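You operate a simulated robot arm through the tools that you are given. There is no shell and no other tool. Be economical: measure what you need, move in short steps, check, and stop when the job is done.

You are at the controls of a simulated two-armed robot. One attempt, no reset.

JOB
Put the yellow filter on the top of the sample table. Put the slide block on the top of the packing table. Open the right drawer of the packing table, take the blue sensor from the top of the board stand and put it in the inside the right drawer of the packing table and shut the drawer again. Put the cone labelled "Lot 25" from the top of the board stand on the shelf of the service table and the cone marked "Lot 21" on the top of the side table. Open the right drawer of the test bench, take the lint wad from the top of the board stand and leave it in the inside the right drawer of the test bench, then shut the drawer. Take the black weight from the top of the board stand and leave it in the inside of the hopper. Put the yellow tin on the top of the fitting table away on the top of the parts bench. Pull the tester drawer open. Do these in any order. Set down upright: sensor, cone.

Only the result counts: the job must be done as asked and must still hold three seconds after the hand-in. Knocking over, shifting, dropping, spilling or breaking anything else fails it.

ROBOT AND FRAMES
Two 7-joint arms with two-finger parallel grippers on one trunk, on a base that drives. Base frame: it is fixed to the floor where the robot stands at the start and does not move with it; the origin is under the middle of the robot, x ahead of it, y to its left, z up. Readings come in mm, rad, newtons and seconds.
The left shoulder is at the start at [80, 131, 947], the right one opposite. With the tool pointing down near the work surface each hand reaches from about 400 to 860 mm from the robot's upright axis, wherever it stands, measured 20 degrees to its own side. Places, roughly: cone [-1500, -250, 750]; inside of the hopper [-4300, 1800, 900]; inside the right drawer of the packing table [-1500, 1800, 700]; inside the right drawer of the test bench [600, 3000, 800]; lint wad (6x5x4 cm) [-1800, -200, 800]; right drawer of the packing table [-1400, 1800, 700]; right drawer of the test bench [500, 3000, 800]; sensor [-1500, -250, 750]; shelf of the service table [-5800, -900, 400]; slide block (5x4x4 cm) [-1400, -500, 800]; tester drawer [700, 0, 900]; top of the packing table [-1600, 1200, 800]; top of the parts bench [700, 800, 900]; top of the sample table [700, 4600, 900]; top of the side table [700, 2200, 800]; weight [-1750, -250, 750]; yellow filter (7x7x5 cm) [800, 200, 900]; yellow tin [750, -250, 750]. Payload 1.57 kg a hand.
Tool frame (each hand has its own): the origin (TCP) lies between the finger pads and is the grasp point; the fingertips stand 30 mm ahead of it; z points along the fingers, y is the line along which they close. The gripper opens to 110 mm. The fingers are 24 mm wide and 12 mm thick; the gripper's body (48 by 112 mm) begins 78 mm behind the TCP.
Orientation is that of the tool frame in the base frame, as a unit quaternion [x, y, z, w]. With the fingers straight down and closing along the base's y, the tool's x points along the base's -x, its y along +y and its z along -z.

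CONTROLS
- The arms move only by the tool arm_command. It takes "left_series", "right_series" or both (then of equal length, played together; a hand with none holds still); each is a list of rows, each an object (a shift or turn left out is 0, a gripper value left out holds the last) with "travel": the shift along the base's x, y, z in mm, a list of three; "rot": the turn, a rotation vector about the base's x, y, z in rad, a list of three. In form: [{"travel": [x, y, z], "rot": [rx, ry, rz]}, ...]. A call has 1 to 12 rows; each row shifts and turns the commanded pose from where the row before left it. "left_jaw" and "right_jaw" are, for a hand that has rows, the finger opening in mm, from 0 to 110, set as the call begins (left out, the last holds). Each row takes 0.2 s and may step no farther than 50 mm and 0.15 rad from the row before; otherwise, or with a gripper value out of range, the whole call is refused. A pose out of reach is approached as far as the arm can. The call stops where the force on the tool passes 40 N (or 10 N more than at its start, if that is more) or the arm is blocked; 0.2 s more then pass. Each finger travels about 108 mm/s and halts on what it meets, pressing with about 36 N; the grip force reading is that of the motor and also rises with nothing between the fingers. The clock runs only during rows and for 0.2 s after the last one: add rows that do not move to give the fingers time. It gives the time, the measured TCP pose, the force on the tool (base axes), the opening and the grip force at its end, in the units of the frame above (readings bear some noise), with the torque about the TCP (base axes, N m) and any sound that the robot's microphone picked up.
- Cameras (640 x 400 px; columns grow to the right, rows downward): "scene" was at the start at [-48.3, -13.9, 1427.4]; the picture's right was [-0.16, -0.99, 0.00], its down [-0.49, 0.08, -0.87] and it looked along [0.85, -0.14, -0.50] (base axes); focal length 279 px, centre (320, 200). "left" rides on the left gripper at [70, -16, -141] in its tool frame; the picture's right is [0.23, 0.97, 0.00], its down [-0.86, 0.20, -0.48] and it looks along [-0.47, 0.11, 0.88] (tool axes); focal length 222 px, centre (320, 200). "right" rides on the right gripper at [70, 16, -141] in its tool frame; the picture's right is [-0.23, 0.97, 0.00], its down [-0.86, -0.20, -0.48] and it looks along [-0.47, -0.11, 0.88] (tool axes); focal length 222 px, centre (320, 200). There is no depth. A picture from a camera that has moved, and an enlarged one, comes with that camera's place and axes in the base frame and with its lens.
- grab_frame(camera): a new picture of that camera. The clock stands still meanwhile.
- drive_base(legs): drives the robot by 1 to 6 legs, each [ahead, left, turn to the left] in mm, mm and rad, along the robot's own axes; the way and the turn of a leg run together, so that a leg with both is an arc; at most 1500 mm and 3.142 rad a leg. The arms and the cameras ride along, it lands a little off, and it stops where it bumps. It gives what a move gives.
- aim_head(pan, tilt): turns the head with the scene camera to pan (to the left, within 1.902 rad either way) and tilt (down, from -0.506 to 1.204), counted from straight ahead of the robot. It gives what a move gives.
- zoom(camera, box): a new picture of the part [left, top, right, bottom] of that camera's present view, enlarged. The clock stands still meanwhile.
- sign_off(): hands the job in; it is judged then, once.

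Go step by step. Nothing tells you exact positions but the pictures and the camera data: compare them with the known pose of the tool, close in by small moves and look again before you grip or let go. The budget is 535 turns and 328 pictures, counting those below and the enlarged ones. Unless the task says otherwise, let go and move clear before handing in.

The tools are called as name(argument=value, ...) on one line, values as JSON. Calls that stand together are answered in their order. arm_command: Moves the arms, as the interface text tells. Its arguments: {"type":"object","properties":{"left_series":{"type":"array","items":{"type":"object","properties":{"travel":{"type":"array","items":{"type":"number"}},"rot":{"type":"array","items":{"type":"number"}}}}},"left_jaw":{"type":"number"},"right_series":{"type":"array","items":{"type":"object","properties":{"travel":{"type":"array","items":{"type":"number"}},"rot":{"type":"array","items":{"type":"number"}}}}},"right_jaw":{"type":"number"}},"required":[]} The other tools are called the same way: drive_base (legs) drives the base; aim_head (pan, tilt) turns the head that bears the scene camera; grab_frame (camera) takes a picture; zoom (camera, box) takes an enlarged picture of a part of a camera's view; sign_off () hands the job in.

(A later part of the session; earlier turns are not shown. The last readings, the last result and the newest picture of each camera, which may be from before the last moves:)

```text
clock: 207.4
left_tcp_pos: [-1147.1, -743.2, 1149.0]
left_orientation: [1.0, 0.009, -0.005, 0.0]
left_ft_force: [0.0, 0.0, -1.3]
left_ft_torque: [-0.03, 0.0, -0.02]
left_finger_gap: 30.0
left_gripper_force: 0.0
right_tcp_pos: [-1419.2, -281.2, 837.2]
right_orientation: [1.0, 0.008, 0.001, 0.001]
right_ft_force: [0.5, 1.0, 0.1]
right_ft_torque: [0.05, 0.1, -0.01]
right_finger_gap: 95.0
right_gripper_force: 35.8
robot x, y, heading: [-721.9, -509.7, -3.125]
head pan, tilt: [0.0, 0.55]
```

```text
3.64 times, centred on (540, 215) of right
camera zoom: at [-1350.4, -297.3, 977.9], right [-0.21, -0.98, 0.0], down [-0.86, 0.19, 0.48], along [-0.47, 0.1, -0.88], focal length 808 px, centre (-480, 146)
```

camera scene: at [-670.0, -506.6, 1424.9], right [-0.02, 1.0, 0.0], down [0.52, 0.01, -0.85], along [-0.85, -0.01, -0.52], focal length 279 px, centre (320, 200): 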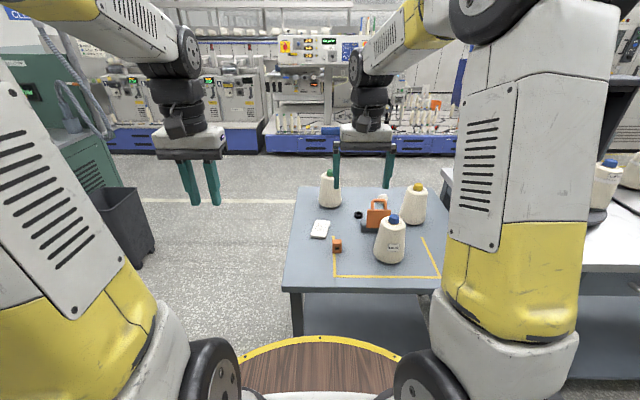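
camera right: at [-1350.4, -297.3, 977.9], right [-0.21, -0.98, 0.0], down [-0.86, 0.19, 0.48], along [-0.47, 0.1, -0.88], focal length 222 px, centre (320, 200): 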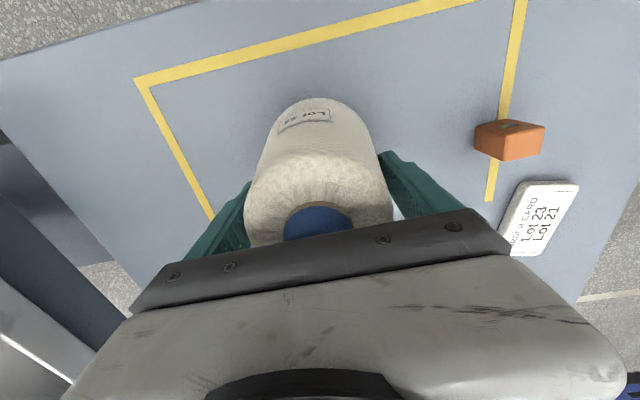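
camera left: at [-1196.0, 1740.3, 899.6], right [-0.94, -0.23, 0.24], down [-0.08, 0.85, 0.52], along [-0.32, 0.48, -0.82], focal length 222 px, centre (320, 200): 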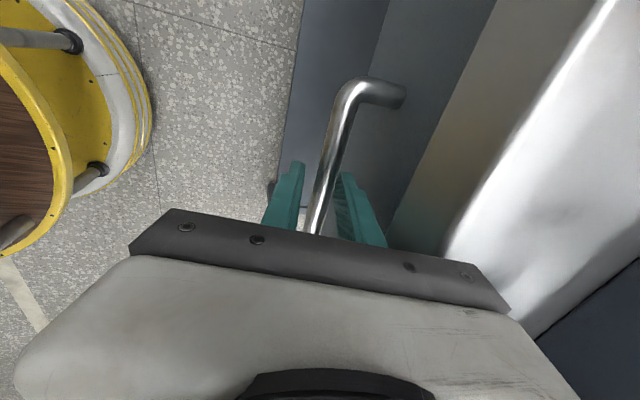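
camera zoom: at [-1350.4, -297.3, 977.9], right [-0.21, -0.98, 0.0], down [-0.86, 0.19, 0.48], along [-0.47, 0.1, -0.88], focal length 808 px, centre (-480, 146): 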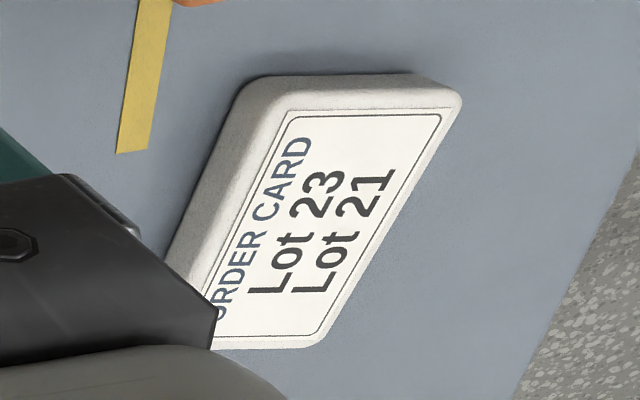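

It is Lot 21. I lift slowly and check the grip holds.

arm_command(right_series=[{"travel": [0, 0, 10]}, {"travel": [0, 0, 20]}, {"travel": [0, 0, 30]}])

zoom(camera="scene", box=[300, 160, 460, 290])

```text
clock: 208.2
left_tcp_pos: [-1147.2, -744.8, 1149.9]
left_orientation: [1.0, 0.008, -0.006, 0.0]
left_ft_force: [-0.5, -0.2, 0.1]
left_ft_torque: [0.02, -0.02, 0.01]
left_finger_gap: 30.0
left_gripper_force: 0.0
right_tcp_pos: [-1418.9, -281.6, 897.3]
right_orientation: [1.0, 0.009, 0.001, 0.001]
right_ft_force: [-0.5, -0.1, -3.5]
right_ft_torque: [-0.01, 0.02, -0.01]
right_finger_gap: 94.9
right_gripper_force: 35.3
robot x, y, heading: [-720.8, -508.0, -3.125]
head pan, tilt: [0.0, 0.55]
```

```text
3.08 times, centred on (380, 225) of scene
camera zoom: at [-670.5, -506.5, 1425.0], right [-0.02, 1.0, 0.0], down [0.52, 0.01, -0.85], along [-0.85, -0.01, -0.52], focal length 859 px, centre (135, 123)
```

zoom: 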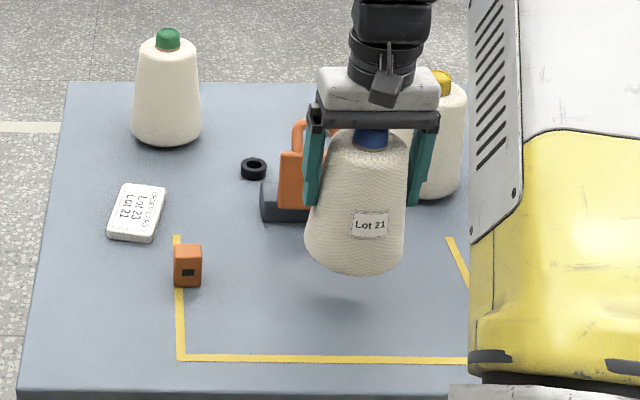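

Held firmly. I raise it and retract, then look around the left side for a way to the back of the stand.

arm_command(right_series=[{"travel": [0, 0, 45]}, {"travel": [0, 0, 45]}, {"travel": [0, 0, 45]}, {"travel": [0, 0, 45]}, {"travel": [45, 0, 10]}, {"travel": [45, 0, 10]}, {"travel": [45, 0, 0]}, {"travel": [45, 0, 0]}])

drive_base(legs=[[-100, 0, 0], [0, 600, 0]])

aim_head(pan=0.3, tilt=0.45)

grab_frame(camera="scene")

```text
clock: 210.0
left_tcp_pos: [-1147.3, -743.8, 1148.7]
left_orientation: [1.0, 0.009, -0.007, 0.0]
left_ft_force: [0.2, -0.4, 0.1]
left_ft_torque: [0.0, -0.04, 0.01]
left_finger_gap: 29.9
left_gripper_force: 0.1
right_tcp_pos: [-1238.3, -278.5, 1096.9]
right_orientation: [1.0, 0.009, 0.001, 0.0]
right_ft_force: [0.4, -0.4, -3.8]
right_ft_torque: [0.0, 0.01, -0.05]
right_finger_gap: 95.0
right_gripper_force: 35.6
robot x, y, heading: [-722.0, -510.9, -3.122]
head pan, tilt: [0.0, 0.55]
```

```text
clock: 214.1
left_tcp_pos: [-1042.7, -1322.5, 1148.7]
left_orientation: [1.0, 0.003, -0.006, 0.0]
left_ft_force: [-0.1, 0.6, 0.2]
left_ft_torque: [-0.01, 0.01, -0.01]
left_finger_gap: 30.0
left_gripper_force: 0.1
right_tcp_pos: [-1129.3, -855.7, 1095.7]
right_orientation: [1.0, 0.003, 0.0, 0.0]
right_ft_force: [0.4, -0.2, -2.9]
right_ft_torque: [0.01, 0.02, 0.01]
right_finger_gap: 95.2
right_gripper_force: 36.0
robot x, y, heading: [-616.6, -1091.1, -3.139]
head pan, tilt: [0.0, 0.55]
```

```text
clock: 214.9
left_tcp_pos: [-1043.0, -1322.4, 1149.5]
left_orientation: [1.0, 0.003, -0.006, 0.0]
left_ft_force: [-0.7, -0.3, 0.2]
left_ft_torque: [-0.02, 0.01, 0.0]
left_finger_gap: 30.1
left_gripper_force: 0.1
right_tcp_pos: [-1128.4, -855.7, 1096.5]
right_orientation: [1.0, 0.002, 0.0, 0.0]
right_ft_force: [-0.4, -0.3, -3.9]
right_ft_torque: [0.04, -0.01, -0.04]
right_finger_gap: 94.9
right_gripper_force: 35.7
robot x, y, heading: [-617.5, -1091.1, -3.132]
head pan, tilt: [0.3, 0.45]
```

```text
214 pictures are left
camera scene: at [-560.8, -1117.8, 1434.0], right [-0.3, 0.95, 0.0], down [0.42, 0.13, -0.9], along [-0.86, -0.27, -0.44], focal length 279 px, centre (320, 200)
```

scene: 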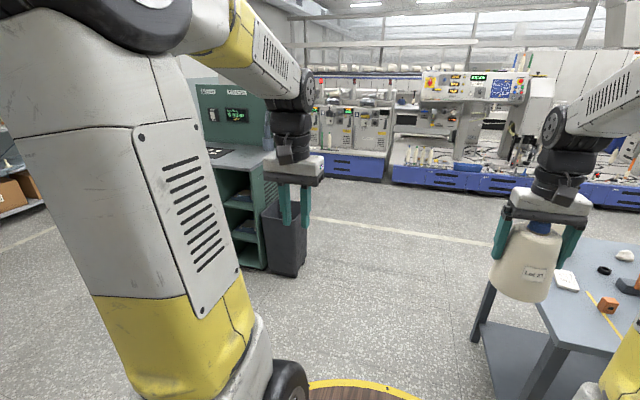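

There is a clear gap between the stand and the bin. I drive through, then turn to face +x behind the stand.

drive_base(legs=[[1400, 0, 0], [450, 0, 0], [0, 0, 3.13]])

aim_head(pan=0.5, tilt=0.5)

grab_frame(camera="scene")

```text
clock: 231.6
left_tcp_pos: [-2050.8, -876.4, 1149.1]
left_orientation: [-0.006, 1.0, 0.0, 0.006]
left_ft_force: [-0.1, 0.7, 0.4]
left_ft_torque: [0.02, -0.06, 0.01]
left_finger_gap: 30.2
left_gripper_force: 0.1
right_tcp_pos: [-1962.2, -1342.3, 1095.6]
right_orientation: [-0.006, 1.0, 0.0, 0.0]
right_ft_force: [0.3, -0.8, -2.5]
right_ft_torque: [0.0, 0.02, 0.01]
right_finger_gap: 94.7
right_gripper_force: 35.8
robot x, y, heading: [-2474.3, -1110.6, 0.016]
head pan, tilt: [0.3, 0.45]
```

```text
clock: 232.3
left_tcp_pos: [-2050.4, -876.1, 1149.9]
left_orientation: [-0.006, 1.0, 0.0, 0.006]
left_ft_force: [-0.1, 0.0, -0.3]
left_ft_torque: [0.01, 0.0, 0.02]
left_finger_gap: 30.1
left_gripper_force: 0.1
right_tcp_pos: [-1962.1, -1341.4, 1097.1]
right_orientation: [-0.006, 1.0, 0.0, 0.0]
right_ft_force: [0.7, -0.1, -2.7]
right_ft_torque: [0.02, -0.02, 0.03]
right_finger_gap: 94.6
right_gripper_force: 36.0
robot x, y, heading: [-2476.5, -1108.3, 0.011]
head pan, tilt: [0.499, 0.499]
```

```text
213 pictures are left
camera scene: at [-2536.0, -1066.0, 1429.5], right [0.49, -0.87, 0.0], down [-0.42, -0.23, -0.88], along [0.77, 0.43, -0.48], focal length 279 px, centre (320, 200)
```

scene: 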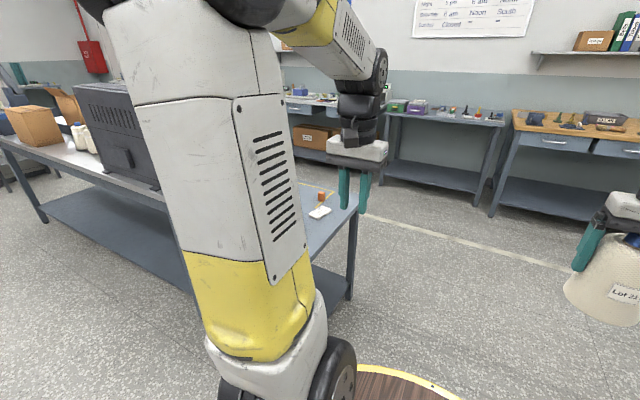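

I drive left behind the stand so that the left hand faces the lint.

drive_base(legs=[[0, 650, -0.013], [60, 0, 0]])

aim_head(pan=0.15, tilt=0.6)

grab_frame(camera="scene")

grab_frame(camera="left")

```text
clock: 236.5
left_tcp_pos: [-1988.0, -238.3, 1149.1]
left_orientation: [0.002, 1.0, 0.001, 0.006]
left_ft_force: [0.6, -0.5, 0.3]
left_ft_torque: [-0.05, -0.04, 0.02]
left_finger_gap: 30.0
left_gripper_force: 0.0
right_tcp_pos: [-1907.2, -705.3, 1096.3]
right_orientation: [0.003, 1.0, 0.0, 0.0]
right_ft_force: [-0.7, -0.6, -3.5]
right_ft_torque: [0.01, 0.0, -0.03]
right_finger_gap: 94.7
right_gripper_force: 35.9
robot x, y, heading: [-2417.2, -463.1, -0.004]
head pan, tilt: [0.499, 0.499]
```

```text
clock: 237.3
left_tcp_pos: [-1987.5, -238.2, 1147.9]
left_orientation: [0.002, 1.0, 0.0, 0.005]
left_ft_force: [0.7, 0.4, 0.4]
left_ft_torque: [0.01, -0.03, 0.0]
left_finger_gap: 30.1
left_gripper_force: 0.1
right_tcp_pos: [-1906.2, -705.5, 1096.4]
right_orientation: [0.002, 1.0, 0.0, 0.0]
right_ft_force: [0.1, -1.3, -3.0]
right_ft_torque: [0.02, 0.04, 0.0]
right_finger_gap: 94.6
right_gripper_force: 36.1
robot x, y, heading: [-2415.8, -463.2, -0.005]
head pan, tilt: [0.15, 0.6]
```

```text
212 pictures are left
camera scene: at [-2468.2, -450.1, 1420.5], right [0.15, -0.99, 0.0], down [-0.56, -0.08, -0.83], along [0.82, 0.12, -0.56], focal length 279 px, centre (320, 200)
```

scene: 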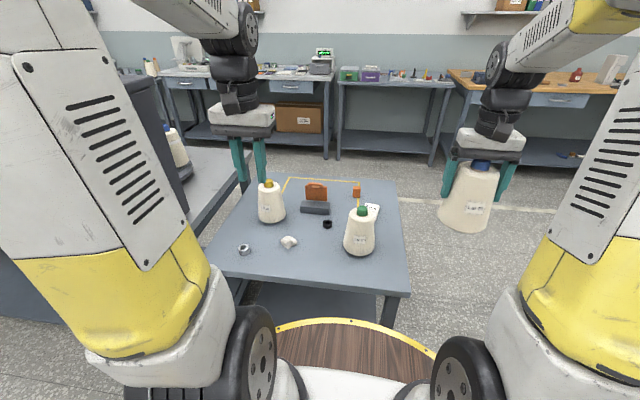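

```text
211 pictures are left
camera left: at [-2060.1, -253.2, 1289.9], right [-0.22, 0.97, 0.0], down [0.85, 0.2, 0.49], along [0.48, 0.11, -0.87], focal length 222 px, centre (320, 200)
```

left: 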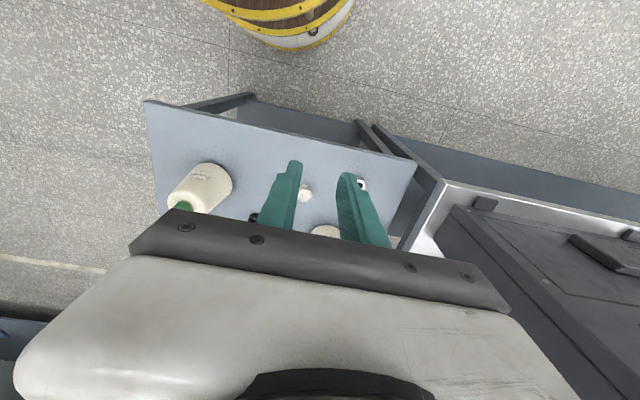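

zoom(camera="scene", box=[210, 160, 420, 300])

zoom(camera="scene", box=[220, 215, 380, 275])

```text
2.86 times, centred on (315, 230) of scene
camera zoom: at [-2468.2, -450.1, 1420.5], right [0.15, -0.99, 0.0], down [-0.56, -0.08, -0.83], along [0.82, 0.12, -0.56], focal length 798 px, centre (334, 114)
```

zoom: 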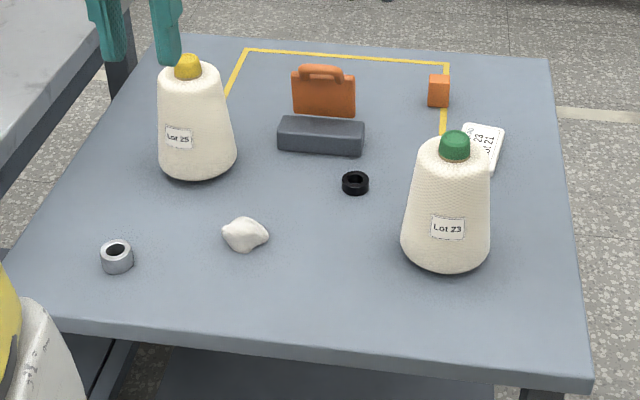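

```text
4.00 times, centred on (300, 245) of scene
camera zoom: at [-2468.2, -450.1, 1420.5], right [0.15, -0.99, 0.0], down [-0.56, -0.08, -0.83], along [0.82, 0.12, -0.56], focal length 1117 px, centre (400, 20)
```

zoom: 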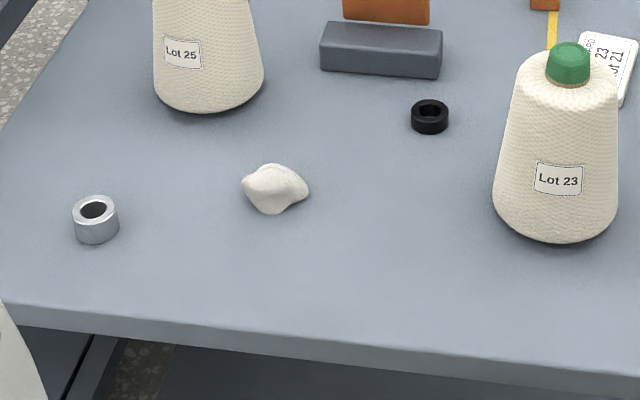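

Yellow cone is Lot 25, green is Lot 23; the black ring is the black weight ≈[-1655,-359]; lint ≈[-1780,-236]. I bring the left hand over the lint.

arm_command(left_series=[{"travel": [30, 0, -36]}, {"travel": [30, 0, -36]}, {"travel": [30, 0, -36]}, {"travel": [30, 0, -36]}, {"travel": [30, 0, -36]}, {"travel": [30, 0, -36]}, {"travel": [26, 0, -36]}], left_jaw=95)

grab_frame(camera="left")

```text
clock: 238.9
left_tcp_pos: [-1780.0, -237.1, 899.6]
left_orientation: [0.002, 1.0, 0.0, 0.006]
left_ft_force: [-0.4, 1.7, 1.2]
left_ft_torque: [0.01, -0.04, -0.02]
left_finger_gap: 95.0
left_gripper_force: 0.0
right_tcp_pos: [-1908.2, -705.1, 1096.6]
right_orientation: [0.002, 1.0, 0.0, 0.0]
right_ft_force: [-0.4, 0.1, -3.2]
right_ft_torque: [0.01, -0.04, -0.01]
right_finger_gap: 94.9
right_gripper_force: 36.0
robot x, y, heading: [-2417.3, -467.9, -0.002]
head pan, tilt: [0.15, 0.6]
```

```text
208 pictures are left
camera left: at [-1852.5, -253.6, 1039.5], right [-0.22, 0.97, 0.0], down [0.85, 0.2, 0.49], along [0.48, 0.11, -0.87], focal length 222 px, centre (320, 200)
```

left: 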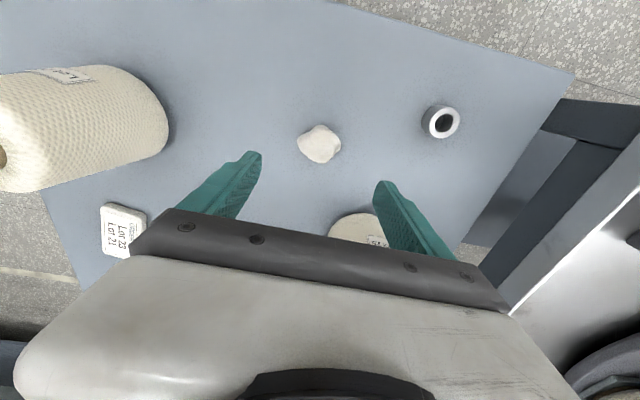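

Centred on the lint. I lower to just above the table and close.

arm_command(left_series=[{"travel": [2, 0, -45]}, {"travel": [0, 0, -45]}, {"travel": [0, 0, -25]}, {"travel": [0, 0, -8]}])

arm_command(left_series=[{}, {}, {}, {}], left_jaw=15)

grab_frame(camera="left")

```text
clock: 239.9
left_tcp_pos: [-1779.2, -238.1, 774.0]
left_orientation: [0.001, 1.0, 0.001, 0.007]
left_ft_force: [-0.1, 0.3, -0.1]
left_ft_torque: [0.01, -0.03, 0.01]
left_finger_gap: 95.3
left_gripper_force: 0.0
right_tcp_pos: [-1905.8, -704.4, 1096.7]
right_orientation: [0.003, 1.0, 0.001, 0.0]
right_ft_force: [0.0, 0.1, -3.7]
right_ft_torque: [-0.02, -0.01, -0.02]
right_finger_gap: 94.6
right_gripper_force: 35.8
robot x, y, heading: [-2410.9, -465.7, -0.0]
head pan, tilt: [0.15, 0.6]
```

```text
clock: 240.9
left_tcp_pos: [-1779.9, -238.8, 773.9]
left_orientation: [0.002, 1.0, -0.001, 0.007]
left_ft_force: [0.5, 0.7, -1.2]
left_ft_torque: [0.02, 0.0, -0.03]
left_finger_gap: 46.5
left_gripper_force: 36.3
right_tcp_pos: [-1906.9, -705.0, 1097.1]
right_orientation: [0.003, 1.0, 0.0, -0.002]
right_ft_force: [0.1, 0.4, -3.7]
right_ft_torque: [0.01, -0.03, -0.03]
right_finger_gap: 94.7
right_gripper_force: 36.2
robot x, y, heading: [-2418.0, -461.3, -0.008]
head pan, tilt: [0.15, 0.6]
```

```text
207 pictures are left
camera left: at [-1851.9, -253.8, 914.7], right [-0.22, 0.97, 0.0], down [0.85, 0.2, 0.49], along [0.48, 0.11, -0.87], focal length 222 px, centre (320, 200)
```

left: 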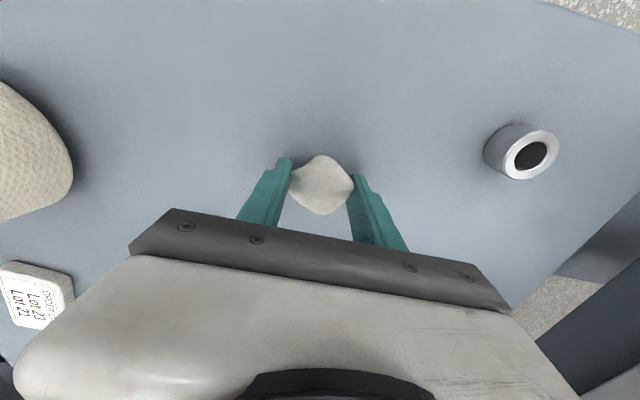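

Lint gripped. I lift it, retract, and drive around back to the main aisle and up to the side table.

arm_command(left_series=[{"travel": [0, 0, 30]}, {"travel": [0, 0, 48]}, {"travel": [0, 0, 48]}, {"travel": [0, 0, 48]}, {"travel": [0, 0, 48]}, {"travel": [-40, 0, 25]}, {"travel": [-45, 0, 20]}, {"travel": [-45, 0, 20]}, {"travel": [-45, 0, 20]}])

drive_base(legs=[[0, -680, 0.003], [1400, 0, 0], [550, 0, 0]])

drive_base(legs=[[0, 1500, 0], [0, 1500, 0], [0, 250, 0]])

aim_head(pan=0.0, tilt=0.55)

grab_frame(camera="scene")

```text
clock: 242.9
left_tcp_pos: [-1955.1, -238.3, 1080.9]
left_orientation: [0.001, 1.0, 0.0, 0.006]
left_ft_force: [0.5, -0.2, -0.1]
left_ft_torque: [0.0, 0.03, -0.02]
left_finger_gap: 46.5
left_gripper_force: 36.0
right_tcp_pos: [-1906.7, -705.7, 1096.7]
right_orientation: [0.003, 1.0, 0.0, -0.001]
right_ft_force: [-0.2, -1.0, -3.4]
right_ft_torque: [-0.01, 0.02, 0.0]
right_finger_gap: 94.4
right_gripper_force: 36.5
robot x, y, heading: [-2421.1, -465.9, -0.006]
head pan, tilt: [0.15, 0.6]
```

```text
clock: 255.9
left_tcp_pos: [-32.9, -897.4, 1080.9]
left_orientation: [-0.007, 1.0, -0.001, 0.006]
left_ft_force: [-0.7, 0.0, -0.1]
left_ft_torque: [-0.01, 0.0, -0.01]
left_finger_gap: 47.9
left_gripper_force: 35.9
right_tcp_pos: [21.1, -1363.6, 1096.8]
right_orientation: [-0.005, 1.0, -0.001, 0.0]
right_ft_force: [-0.4, -0.5, -3.3]
right_ft_torque: [-0.01, 0.01, 0.02]
right_finger_gap: 94.5
right_gripper_force: 36.0
robot x, y, heading: [-496.3, -1130.7, 0.012]
head pan, tilt: [0.15, 0.6]
```

```text
clock: 271.7
left_tcp_pos: [-147.9, 2364.5, 1081.1]
left_orientation: [-0.031, 0.999, 0.0, 0.006]
left_ft_force: [0.5, 0.5, -0.9]
left_ft_torque: [0.04, 0.01, -0.01]
left_finger_gap: 47.3
left_gripper_force: 36.3
right_tcp_pos: [-70.8, 1902.2, 1096.2]
right_orientation: [-0.031, 1.0, 0.0, 0.0]
right_ft_force: [0.0, -0.1, -2.9]
right_ft_torque: [-0.01, -0.02, 0.01]
right_finger_gap: 94.2
right_gripper_force: 35.9
robot x, y, heading: [-595.6, 2109.6, 0.059]
head pan, tilt: [0.15, 0.6]
```

```text
clock: 272.4
left_tcp_pos: [-147.5, 2365.1, 1081.4]
left_orientation: [-0.032, 0.999, 0.0, 0.006]
left_ft_force: [0.4, 0.5, 0.4]
left_ft_torque: [0.02, -0.01, 0.01]
left_finger_gap: 46.7
left_gripper_force: 35.8
right_tcp_pos: [-71.7, 1902.3, 1097.0]
right_orientation: [-0.031, 1.0, 0.0, -0.001]
right_ft_force: [-0.7, -0.5, -3.1]
right_ft_torque: [-0.01, 0.01, 0.05]
right_finger_gap: 94.4
right_gripper_force: 35.9
robot x, y, heading: [-597.2, 2105.6, 0.063]
head pan, tilt: [0.0, 0.55]
```

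```text
206 pictures are left
camera scene: at [-644.0, 2106.4, 1424.9], right [0.06, -1.0, 0.0], down [-0.52, -0.03, -0.85], along [0.85, 0.05, -0.52], focal length 279 px, centre (320, 200)
```

scene: 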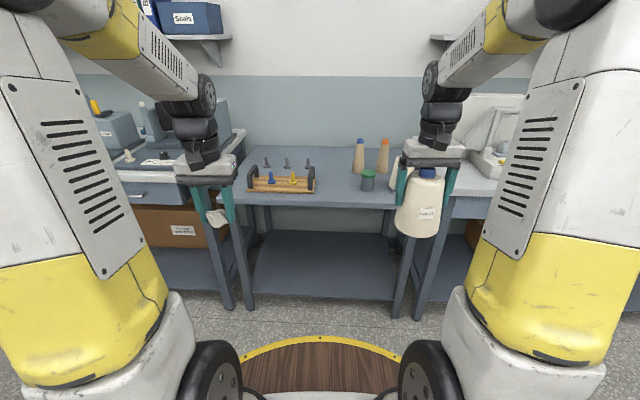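

I square up the heading and drive in to put the cone on the free front-middle area of the side table (~[450,2110]).

drive_base(legs=[[0, 0, -0.061], [0, 215, 0], [400, 0, 0]])

grab_frame(camera="scene")

grab_frame(camera="right")

```text
clock: 276.6
left_tcp_pos: [262.2, 2557.1, 1081.6]
left_orientation: [-0.003, 1.0, 0.001, 0.006]
left_ft_force: [0.9, -0.5, 0.2]
left_ft_torque: [-0.02, 0.0, 0.0]
left_finger_gap: 46.5
left_gripper_force: 36.0
right_tcp_pos: [312.2, 2089.4, 1095.8]
right_orientation: [-0.002, 1.0, 0.001, -0.001]
right_ft_force: [1.1, 0.2, -4.5]
right_ft_torque: [0.02, -0.01, 0.02]
right_finger_gap: 94.5
right_gripper_force: 35.6
robot x, y, heading: [-198.5, 2322.6, 0.005]
head pan, tilt: [0.0, 0.55]
```

```text
205 pictures are left
camera scene: at [-248.1, 2326.3, 1424.9], right [0.0, -1.0, 0.0], down [-0.52, 0.0, -0.85], along [0.85, 0.0, -0.52], focal length 279 px, centre (320, 200)
```

scene: 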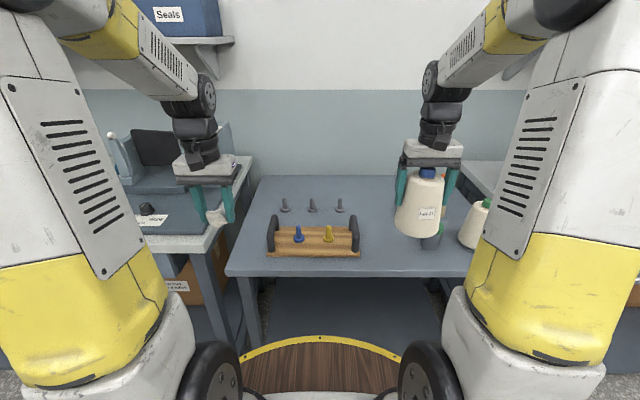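

```text
204 pictures are left
camera right: at [241.9, 2105.1, 1237.4], right [0.22, 0.97, 0.0], down [0.86, -0.2, 0.48], along [0.47, -0.11, -0.88], focal length 222 px, centre (320, 200)
```

right: 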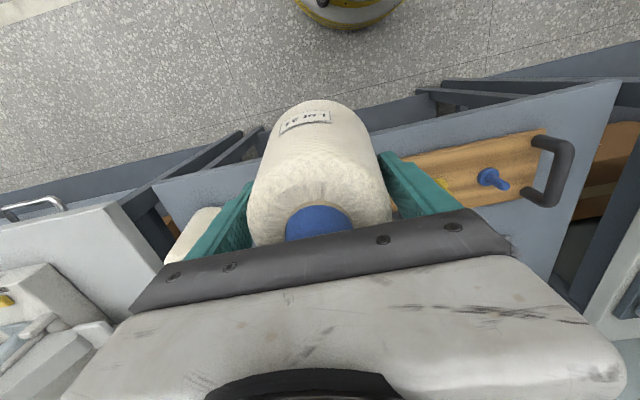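

Side table: front edge x≈388, z≈775. Free spot [480,2075] between basket and jar. I move the cone over it and lower partway.

arm_command(right_series=[{"travel": [42, -3, -10]}, {"travel": [42, -3, -10]}, {"travel": [42, -4, -10]}, {"travel": [40, -4, -10]}, {"travel": [0, 0, -45]}, {"travel": [0, 0, -45]}])

grab_frame(camera="right")

zoom(camera="scene", box=[300, 130, 500, 290])

```text
clock: 278.0
left_tcp_pos: [261.3, 2556.9, 1081.3]
left_orientation: [-0.003, 1.0, 0.0, 0.006]
left_ft_force: [-0.3, 0.5, -0.7]
left_ft_torque: [0.03, -0.02, 0.0]
left_finger_gap: 46.4
left_gripper_force: 36.1
right_tcp_pos: [478.3, 2076.0, 964.9]
right_orientation: [-0.003, 1.0, 0.0, 0.0]
right_ft_force: [0.8, -0.5, -3.6]
right_ft_torque: [-0.02, -0.05, -0.01]
right_finger_gap: 94.4
right_gripper_force: 36.0
robot x, y, heading: [-204.7, 2328.6, 0.009]
head pan, tilt: [0.0, 0.55]
```

```text
203 pictures are left
camera right: at [408.6, 2091.1, 1108.0], right [0.22, 0.97, 0.0], down [0.86, -0.2, 0.48], along [0.47, -0.11, -0.88], focal length 222 px, centre (320, 200)
```

right: 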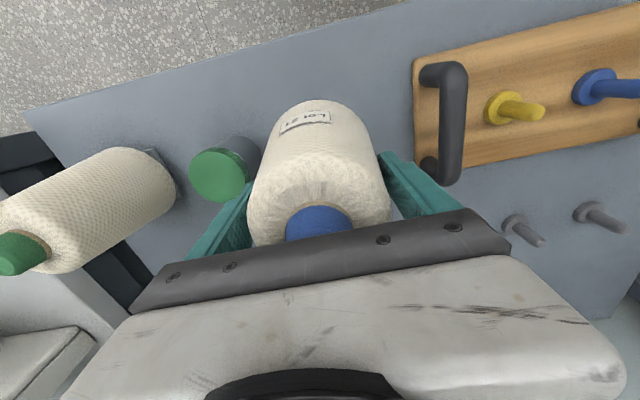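

```text
2.50 times, centred on (400, 210) of scene
camera zoom: at [-248.2, 2326.4, 1424.9], right [0.0, -1.0, 0.0], down [-0.52, 0.0, -0.85], along [0.85, 0.0, -0.52], focal length 698 px, centre (120, 175)
```

zoom: 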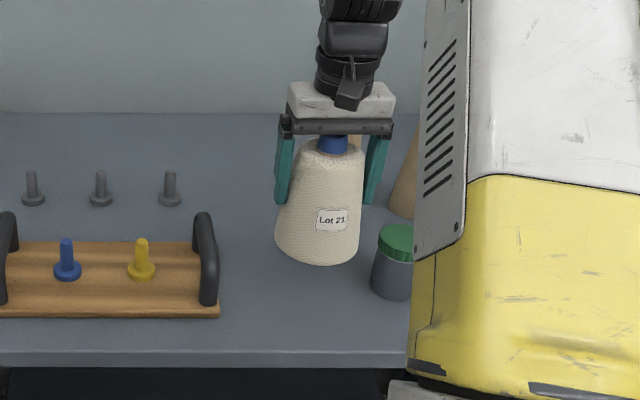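

The jar is near (y≈1946), so I shift the cone 22 mm away from it and lower.

arm_command(right_series=[{"travel": [0, 22, -10]}, {"travel": [0, 0, -35]}, {"travel": [0, 0, -30]}, {"travel": [0, 0, -5]}, {"travel": [0, 0, -3]}, {"travel": [0, 0, -3]}, {"travel": [0, 0, -3]}])

zoom(camera="scene", box=[300, 130, 500, 290])

```text
clock: 278.9
left_tcp_pos: [261.8, 2557.0, 1081.1]
left_orientation: [-0.002, 1.0, 0.0, 0.006]
left_ft_force: [-0.2, -0.6, -0.6]
left_ft_torque: [-0.03, -0.03, 0.04]
left_finger_gap: 46.6
left_gripper_force: 36.1
right_tcp_pos: [481.2, 2098.1, 899.4]
right_orientation: [-0.002, 1.0, -0.001, 0.002]
right_ft_force: [-1.7, 0.0, 3.6]
right_ft_torque: [-0.08, -0.1, 0.0]
right_finger_gap: 94.3
right_gripper_force: 35.8
robot x, y, heading: [-198.4, 2325.6, 0.003]
head pan, tilt: [0.0, 0.55]
stopped in row 4 (right hand): the force on the tool passed its limit at 54 N (the readings are from after the stop); the commanded pose is now the measured one
```

```text
2.50 times, centred on (400, 210) of scene
camera zoom: at [-248.3, 2326.5, 1424.9], right [0.0, -1.0, 0.0], down [-0.52, 0.0, -0.85], along [0.85, 0.0, -0.52], focal length 698 px, centre (120, 175)
```

zoom: 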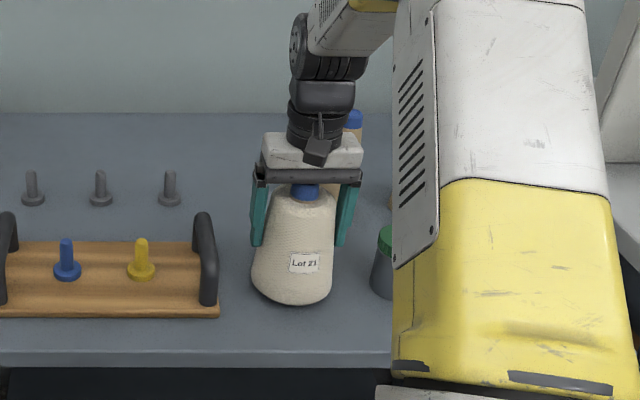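

Contact at TCP 899, i.e. a table at z≈802, which agrees with the listed height. I verify with a light push, then release.

arm_command(right_series=[{"travel": [0, 0, -1.5]}])

grab_frame(camera="right")

```text
clock: 279.3
left_tcp_pos: [261.0, 2557.7, 1081.6]
left_orientation: [-0.003, 1.0, 0.0, 0.006]
left_ft_force: [0.4, -1.0, -0.2]
left_ft_torque: [0.0, 0.01, 0.0]
left_finger_gap: 46.5
left_gripper_force: 35.9
right_tcp_pos: [480.9, 2099.3, 898.1]
right_orientation: [-0.002, 1.0, 0.0, 0.002]
right_ft_force: [-2.5, 0.4, 20.8]
right_ft_torque: [0.09, 0.43, 0.07]
right_finger_gap: 94.2
right_gripper_force: 35.9
robot x, y, heading: [-198.6, 2324.9, 0.003]
head pan, tilt: [0.0, 0.55]
```

```text
200 pictures are left
camera right: at [409.1, 2114.2, 1040.4], right [0.22, 0.98, 0.0], down [0.85, -0.19, 0.48], along [0.47, -0.11, -0.88], focal length 222 px, centre (320, 200)
```

right: 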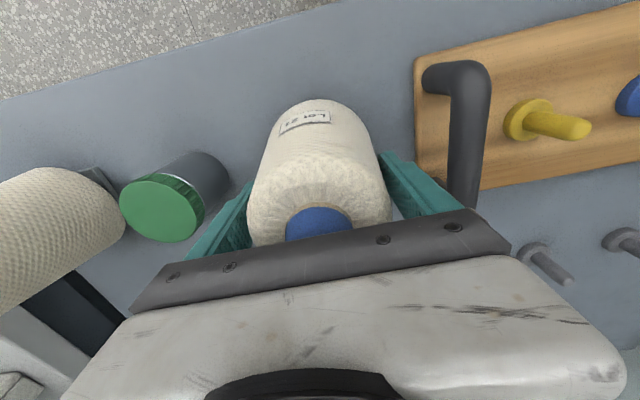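

arm_command(right_series=[{"travel": [0, 0, 1]}, {}])

arm_command(right_series=[{}, {}], right_jaw=109)

arm_command(right_series=[{"travel": [0, 0, 20]}, {"travel": [0, 0, 35]}, {"travel": [0, 0, 45]}, {"travel": [0, 0, 45]}, {"travel": [0, 0, 45]}, {"travel": [-45, 0, 0]}, {"travel": [-45, 0, 0]}])

grab_frame(camera="scene")

```text
clock: 279.9
left_tcp_pos: [261.9, 2555.7, 1080.8]
left_orientation: [-0.002, 1.0, 0.0, 0.006]
left_ft_force: [0.0, 0.2, -0.1]
left_ft_torque: [-0.01, 0.0, -0.01]
left_finger_gap: 46.6
left_gripper_force: 35.8
right_tcp_pos: [481.7, 2099.4, 900.2]
right_orientation: [-0.002, 1.0, 0.001, 0.003]
right_ft_force: [-0.1, -0.4, 19.8]
right_ft_torque: [-0.05, -0.13, 0.03]
right_finger_gap: 94.5
right_gripper_force: 36.5
robot x, y, heading: [-200.0, 2326.6, 0.005]
head pan, tilt: [0.0, 0.55]
```

```text
clock: 280.5
left_tcp_pos: [262.4, 2556.7, 1080.9]
left_orientation: [-0.002, 1.0, 0.0, 0.006]
left_ft_force: [0.6, 0.4, 0.8]
left_ft_torque: [0.0, 0.02, 0.01]
left_finger_gap: 46.4
left_gripper_force: 35.9
right_tcp_pos: [481.2, 2097.5, 898.5]
right_orientation: [-0.003, 1.0, -0.001, 0.001]
right_ft_force: [0.7, 0.2, 0.7]
right_ft_torque: [-0.02, -0.03, 0.01]
right_finger_gap: 109.1
right_gripper_force: 0.1
robot x, y, heading: [-196.8, 2321.0, 0.003]
head pan, tilt: [0.0, 0.55]
```

```text
clock: 282.1
left_tcp_pos: [262.6, 2556.2, 1080.8]
left_orientation: [-0.003, 1.0, -0.001, 0.005]
left_ft_force: [1.1, -0.3, 0.6]
left_ft_torque: [-0.01, 0.05, -0.02]
left_finger_gap: 46.9
left_gripper_force: 36.0
right_tcp_pos: [392.2, 2099.2, 1087.9]
right_orientation: [-0.003, 1.0, -0.001, 0.0]
right_ft_force: [-1.0, -0.1, -0.2]
right_ft_torque: [-0.03, 0.05, 0.01]
right_finger_gap: 109.1
right_gripper_force: 0.1
robot x, y, heading: [-200.3, 2324.3, 0.007]
head pan, tilt: [0.0, 0.55]
```

```text
199 pictures are left
camera scene: at [-247.5, 2326.4, 1425.0], right [0.0, -1.0, 0.0], down [-0.52, 0.0, -0.85], along [0.85, 0.0, -0.52], focal length 279 px, centre (320, 200)
```

scene: 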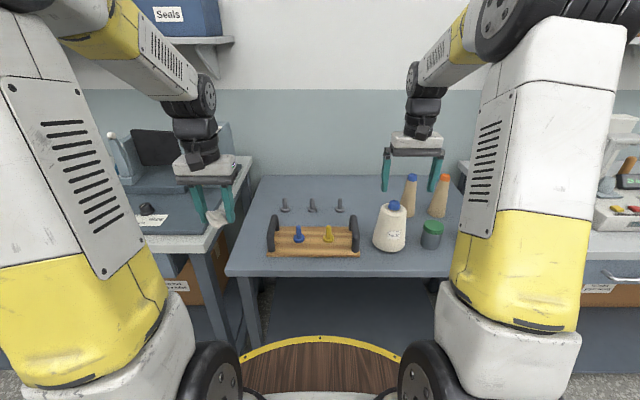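

Cone stands upright. Next the test bench: I back off and drive left to look at its right drawer, turning the right hand 90° for the handle.

drive_base(legs=[[-330, 0, 0], [0, 650, 0]])

arm_command(right_series=[{"rot": [0, 0, 0.1428]}, {"rot": [0, 0, 0.1428]}, {"rot": [0, 0, 0.1428]}, {"rot": [0, 0, 0.1428]}, {"rot": [0, 0, 0.1428]}, {"rot": [0, 0, 0.1428]}, {"rot": [0, 0, 0.1428]}, {"rot": [0, 0, 0.1428]}, {"rot": [0, 0, 0.1428]}, {"rot": [0, 0, 0.1428]}, {"rot": [0, 0, 0.1428]}], right_jaw=26)

grab_frame(camera="scene")

grab_frame(camera="right")

```text
clock: 287.4
left_tcp_pos: [-67.6, 3186.6, 1080.6]
left_orientation: [0.001, 1.0, 0.0, 0.006]
left_ft_force: [-0.1, -0.1, -0.1]
left_ft_torque: [0.03, -0.01, 0.02]
left_finger_gap: 46.4
left_gripper_force: 35.9
right_tcp_pos: [57.8, 2728.8, 1087.8]
right_orientation: [0.001, 1.0, -0.001, 0.001]
right_ft_force: [0.4, 0.4, -0.6]
right_ft_torque: [0.0, 0.0, -0.01]
right_finger_gap: 109.0
right_gripper_force: 0.0
robot x, y, heading: [-533.0, 2961.1, -0.0]
head pan, tilt: [0.0, 0.55]
```

```text
clock: 289.8
left_tcp_pos: [-67.8, 3185.5, 1080.2]
left_orientation: [0.001, 1.0, 0.0, 0.006]
left_ft_force: [0.5, 0.1, -0.2]
left_ft_torque: [-0.02, 0.03, -0.02]
left_finger_gap: 46.5
left_gripper_force: 36.1
right_tcp_pos: [58.7, 2727.2, 1088.4]
right_orientation: [-0.707, 0.707, 0.001, 0.0]
right_ft_force: [0.0, 0.0, -0.4]
right_ft_torque: [-0.01, 0.01, 0.01]
right_finger_gap: 26.0
right_gripper_force: 0.1
robot x, y, heading: [-533.4, 2959.9, -0.001]
head pan, tilt: [0.0, 0.55]
```

```text
198 pictures are left
camera scene: at [-579.8, 2960.6, 1424.9], right [0.0, -1.0, 0.0], down [-0.52, 0.0, -0.85], along [0.85, 0.0, -0.52], focal length 279 px, centre (320, 200)
```

scene: 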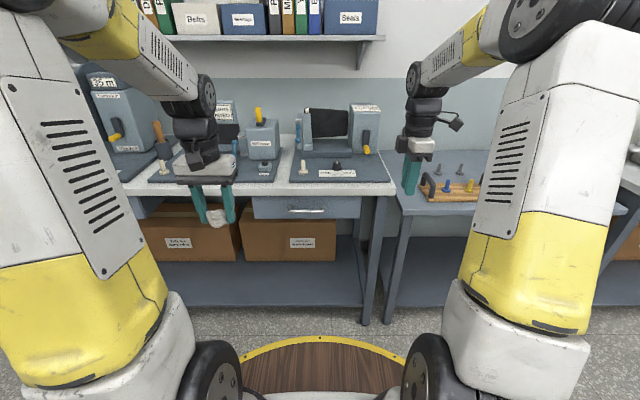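

```text
197 pictures are left
camera right: at [40.5, 2657.1, 1229.2], right [-0.97, 0.23, 0.0], down [0.2, 0.85, 0.48], along [0.11, 0.47, -0.88], focal length 222 px, centre (320, 200)
```

right: 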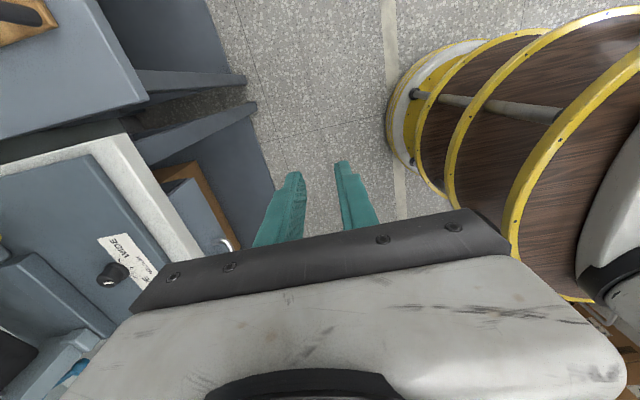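

The drawer handle is around y≈3011, x≈320. I line up so the right hand is near it.

drive_base(legs=[[0, 170, 0], [210, 0, 0]])

grab_frame(camera="scene")

grab_frame(camera="right")

```text
clock: 292.5
left_tcp_pos: [140.6, 3358.1, 1081.0]
left_orientation: [-0.001, 1.0, 0.0, 0.006]
left_ft_force: [0.5, 0.3, -1.0]
left_ft_torque: [-0.02, -0.01, -0.03]
left_finger_gap: 46.5
left_gripper_force: 36.3
right_tcp_pos: [269.5, 2900.2, 1088.3]
right_orientation: [0.708, -0.706, -0.001, -0.001]
right_ft_force: [0.1, -0.7, 0.6]
right_ft_torque: [0.02, 0.03, 0.01]
right_finger_gap: 26.2
right_gripper_force: 0.0
robot x, y, heading: [-322.7, 3129.3, 0.002]
head pan, tilt: [0.0, 0.55]
```

```text
196 pictures are left
camera scene: at [-369.7, 3129.8, 1424.9], right [0.0, -1.0, 0.0], down [-0.52, 0.0, -0.85], along [0.85, 0.0, -0.52], focal length 279 px, centre (320, 200)
```

scene: 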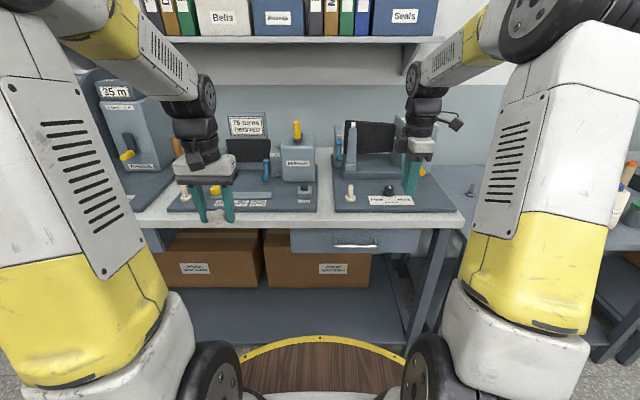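

```text
195 pictures are left
camera right: at [251.9, 2829.8, 1229.2], right [-0.97, 0.22, 0.0], down [0.2, 0.85, 0.48], along [0.11, 0.47, -0.88], focal length 222 px, centre (320, 200)
```

right: 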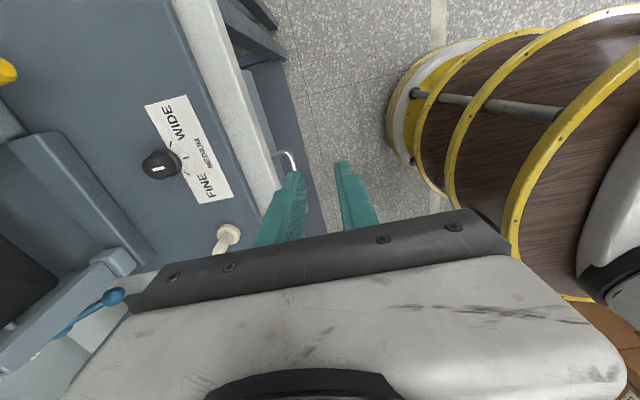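

zoom(camera="scene", box=[280, 180, 460, 270])

zoom(camera="right", box=[200, 80, 360, 200])

```text
3.56 times, centred on (370, 225) of scene
camera zoom: at [-369.7, 3129.8, 1424.9], right [0.0, -1.0, 0.0], down [-0.52, 0.0, -0.85], along [0.85, 0.0, -0.52], focal length 993 px, centre (142, 111)
```

zoom: 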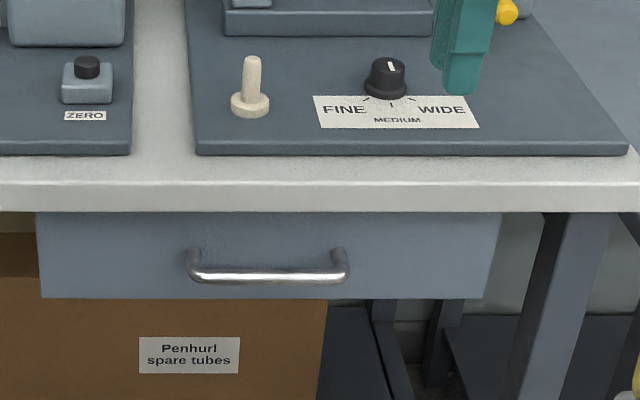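

```text
3.33 times, centred on (280, 140) of right
camera zoom: at [251.9, 2829.8, 1229.2], right [-0.97, 0.22, 0.0], down [0.2, 0.85, 0.48], along [0.11, 0.47, -0.88], focal length 740 px, centre (453, 400)
```

zoom: 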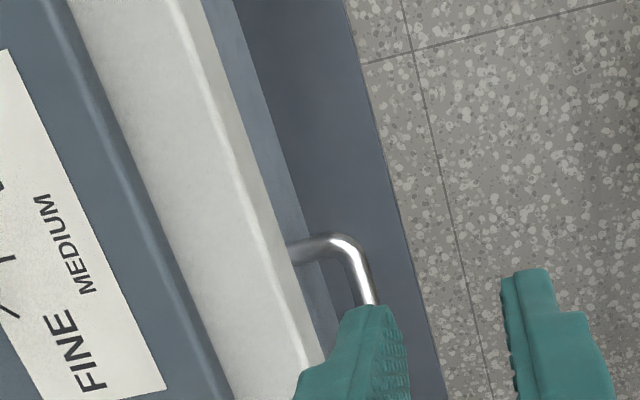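

Handle bar ≈[341,3015,809]; bench edge x≈364, top z≈899. As before I tilt 0.25 rad and approach along the tilted axis, stopping 100 mm short to check.

arm_command(right_series=[{"travel": [8, 22, -30], "rot": [0, -0.125, 0]}, {"travel": [8, 22, -30], "rot": [0, -0.125, 0]}, {"travel": [8, 22, -34]}, {"travel": [8, 22, -34]}, {"travel": [8, 22, -34]}])

grab_frame(camera="right")

zoom(camera="scene", box=[280, 180, 460, 270])

```text
clock: 293.7
left_tcp_pos: [142.2, 3359.0, 1080.3]
left_orientation: [-0.001, 1.0, 0.0, 0.006]
left_ft_force: [-1.0, 0.3, -0.5]
left_ft_torque: [0.04, -0.02, 0.02]
left_finger_gap: 46.6
left_gripper_force: 36.0
right_tcp_pos: [309.6, 3012.6, 927.8]
right_orientation: [0.702, -0.701, 0.089, -0.09]
right_ft_force: [0.3, 1.4, -0.3]
right_ft_torque: [0.01, -0.03, 0.01]
right_finger_gap: 25.9
right_gripper_force: 0.1
robot x, y, heading: [-319.9, 3130.5, -0.0]
head pan, tilt: [0.0, 0.55]
```

```text
192 pictures are left
camera right: at [257.6, 2941.0, 1060.6], right [-0.94, 0.23, -0.24], down [0.07, 0.85, 0.51], along [0.32, 0.47, -0.82], focal length 222 px, centre (320, 200)
```

right: 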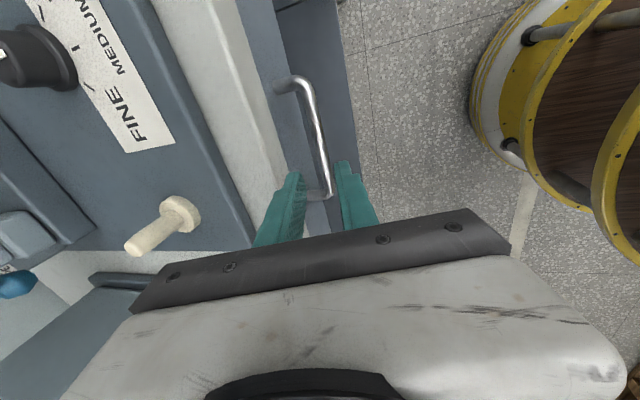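

```text
3.56 times, centred on (370, 225) of scene
camera zoom: at [-369.9, 3129.6, 1424.9], right [0.0, -1.0, 0.0], down [-0.52, 0.0, -0.85], along [0.85, 0.0, -0.52], focal length 993 px, centre (142, 111)
```

zoom: 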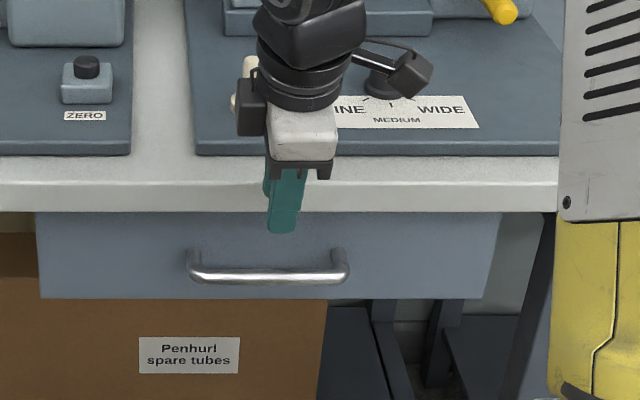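

The bar lies on the approach line. I advance along the axis.

arm_command(right_series=[{"travel": [6, 0, -26]}, {"travel": [6, 0, -26]}, {"travel": [6, 0, -26]}, {"travel": [5, 0, -23]}])

grab_frame(camera="right")

```text
clock: 294.7
left_tcp_pos: [141.2, 3358.1, 1081.4]
left_orientation: [-0.001, 1.0, 0.0, 0.005]
left_ft_force: [-0.7, -0.6, -0.6]
left_ft_torque: [0.0, -0.01, 0.01]
left_finger_gap: 46.5
left_gripper_force: 36.4
right_tcp_pos: [333.0, 3009.3, 826.2]
right_orientation: [0.702, -0.701, 0.088, -0.088]
right_ft_force: [0.4, 0.3, -0.2]
right_ft_torque: [0.0, 0.02, 0.0]
right_finger_gap: 25.9
right_gripper_force: 0.1
robot x, y, heading: [-321.6, 3125.9, 0.003]
head pan, tilt: [0.0, 0.55]
```

```text
190 pictures are left
camera right: at [280.5, 2938.5, 958.2], right [-0.94, 0.23, -0.24], down [0.07, 0.85, 0.51], along [0.32, 0.47, -0.82], focal length 222 px, centre (320, 200)
```

right: 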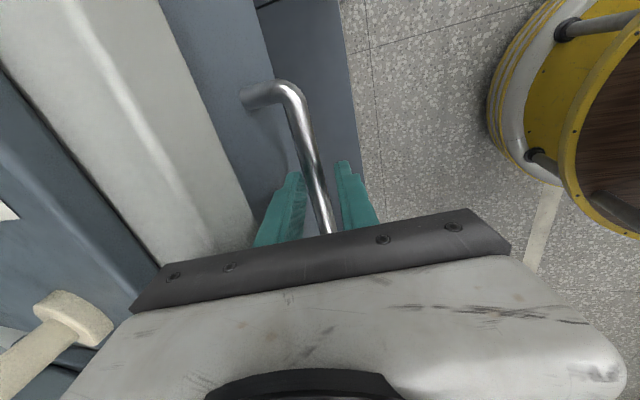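

The bar is between the fingers. I close and pull toward -x.

arm_command(right_series=[{}, {}], right_jaw=0)

arm_command(right_series=[{"travel": [-15, 0, 0]}, {"travel": [-20, 0, 0]}, {"travel": [-20, 0, 0]}, {"travel": [-20, 0, 0]}, {"travel": [-20, 0, 0]}, {"travel": [-20, 0, 0]}, {"travel": [-20, 0, 0]}, {"travel": [-20, 0, 0]}, {"travel": [-20, 0, 0]}, {"travel": [-15, 0, 0]}])

grab_frame(camera="scene")

```text
clock: 295.3
left_tcp_pos: [141.1, 3356.6, 1081.2]
left_orientation: [0.0, 1.0, 0.0, 0.007]
left_ft_force: [0.5, -0.1, 0.4]
left_ft_torque: [0.01, 0.0, -0.04]
left_finger_gap: 46.2
left_gripper_force: 35.4
right_tcp_pos: [333.6, 3009.9, 826.1]
right_orientation: [0.702, -0.701, 0.088, -0.089]
right_ft_force: [2.7, -1.8, 8.7]
right_ft_torque: [0.27, -0.16, -0.78]
right_finger_gap: 15.0
right_gripper_force: 30.8
robot x, y, heading: [-319.1, 3128.7, 0.003]
head pan, tilt: [0.0, 0.55]
```

```text
clock: 297.5
left_tcp_pos: [141.1, 3357.9, 1080.4]
left_orientation: [0.0, 1.0, 0.0, 0.006]
left_ft_force: [0.3, 0.5, -0.3]
left_ft_torque: [0.02, 0.02, 0.01]
left_finger_gap: 46.2
left_gripper_force: 35.6
right_tcp_pos: [140.0, 3010.9, 824.4]
right_orientation: [0.702, -0.701, 0.088, -0.088]
right_ft_force: [-0.8, -6.2, 16.3]
right_ft_torque: [-0.14, -0.05, -0.77]
right_finger_gap: 14.8
right_gripper_force: 31.0
robot x, y, heading: [-322.2, 3130.5, 0.005]
head pan, tilt: [0.0, 0.55]
```

```text
189 pictures are left
camera scene: at [-369.9, 3129.7, 1424.9], right [0.0, -1.0, 0.0], down [-0.52, 0.0, -0.85], along [0.85, 0.0, -0.52], focal length 279 px, centre (320, 200)
```

scene: 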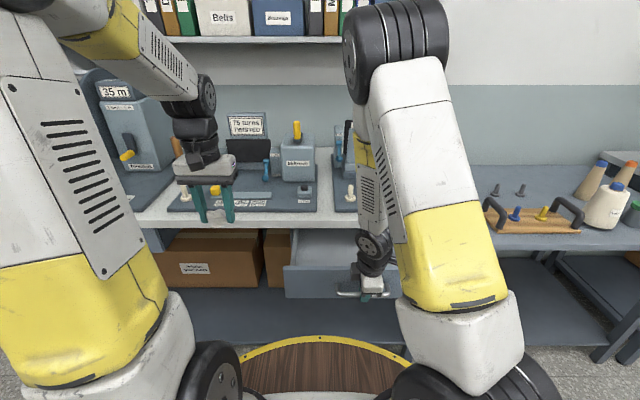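

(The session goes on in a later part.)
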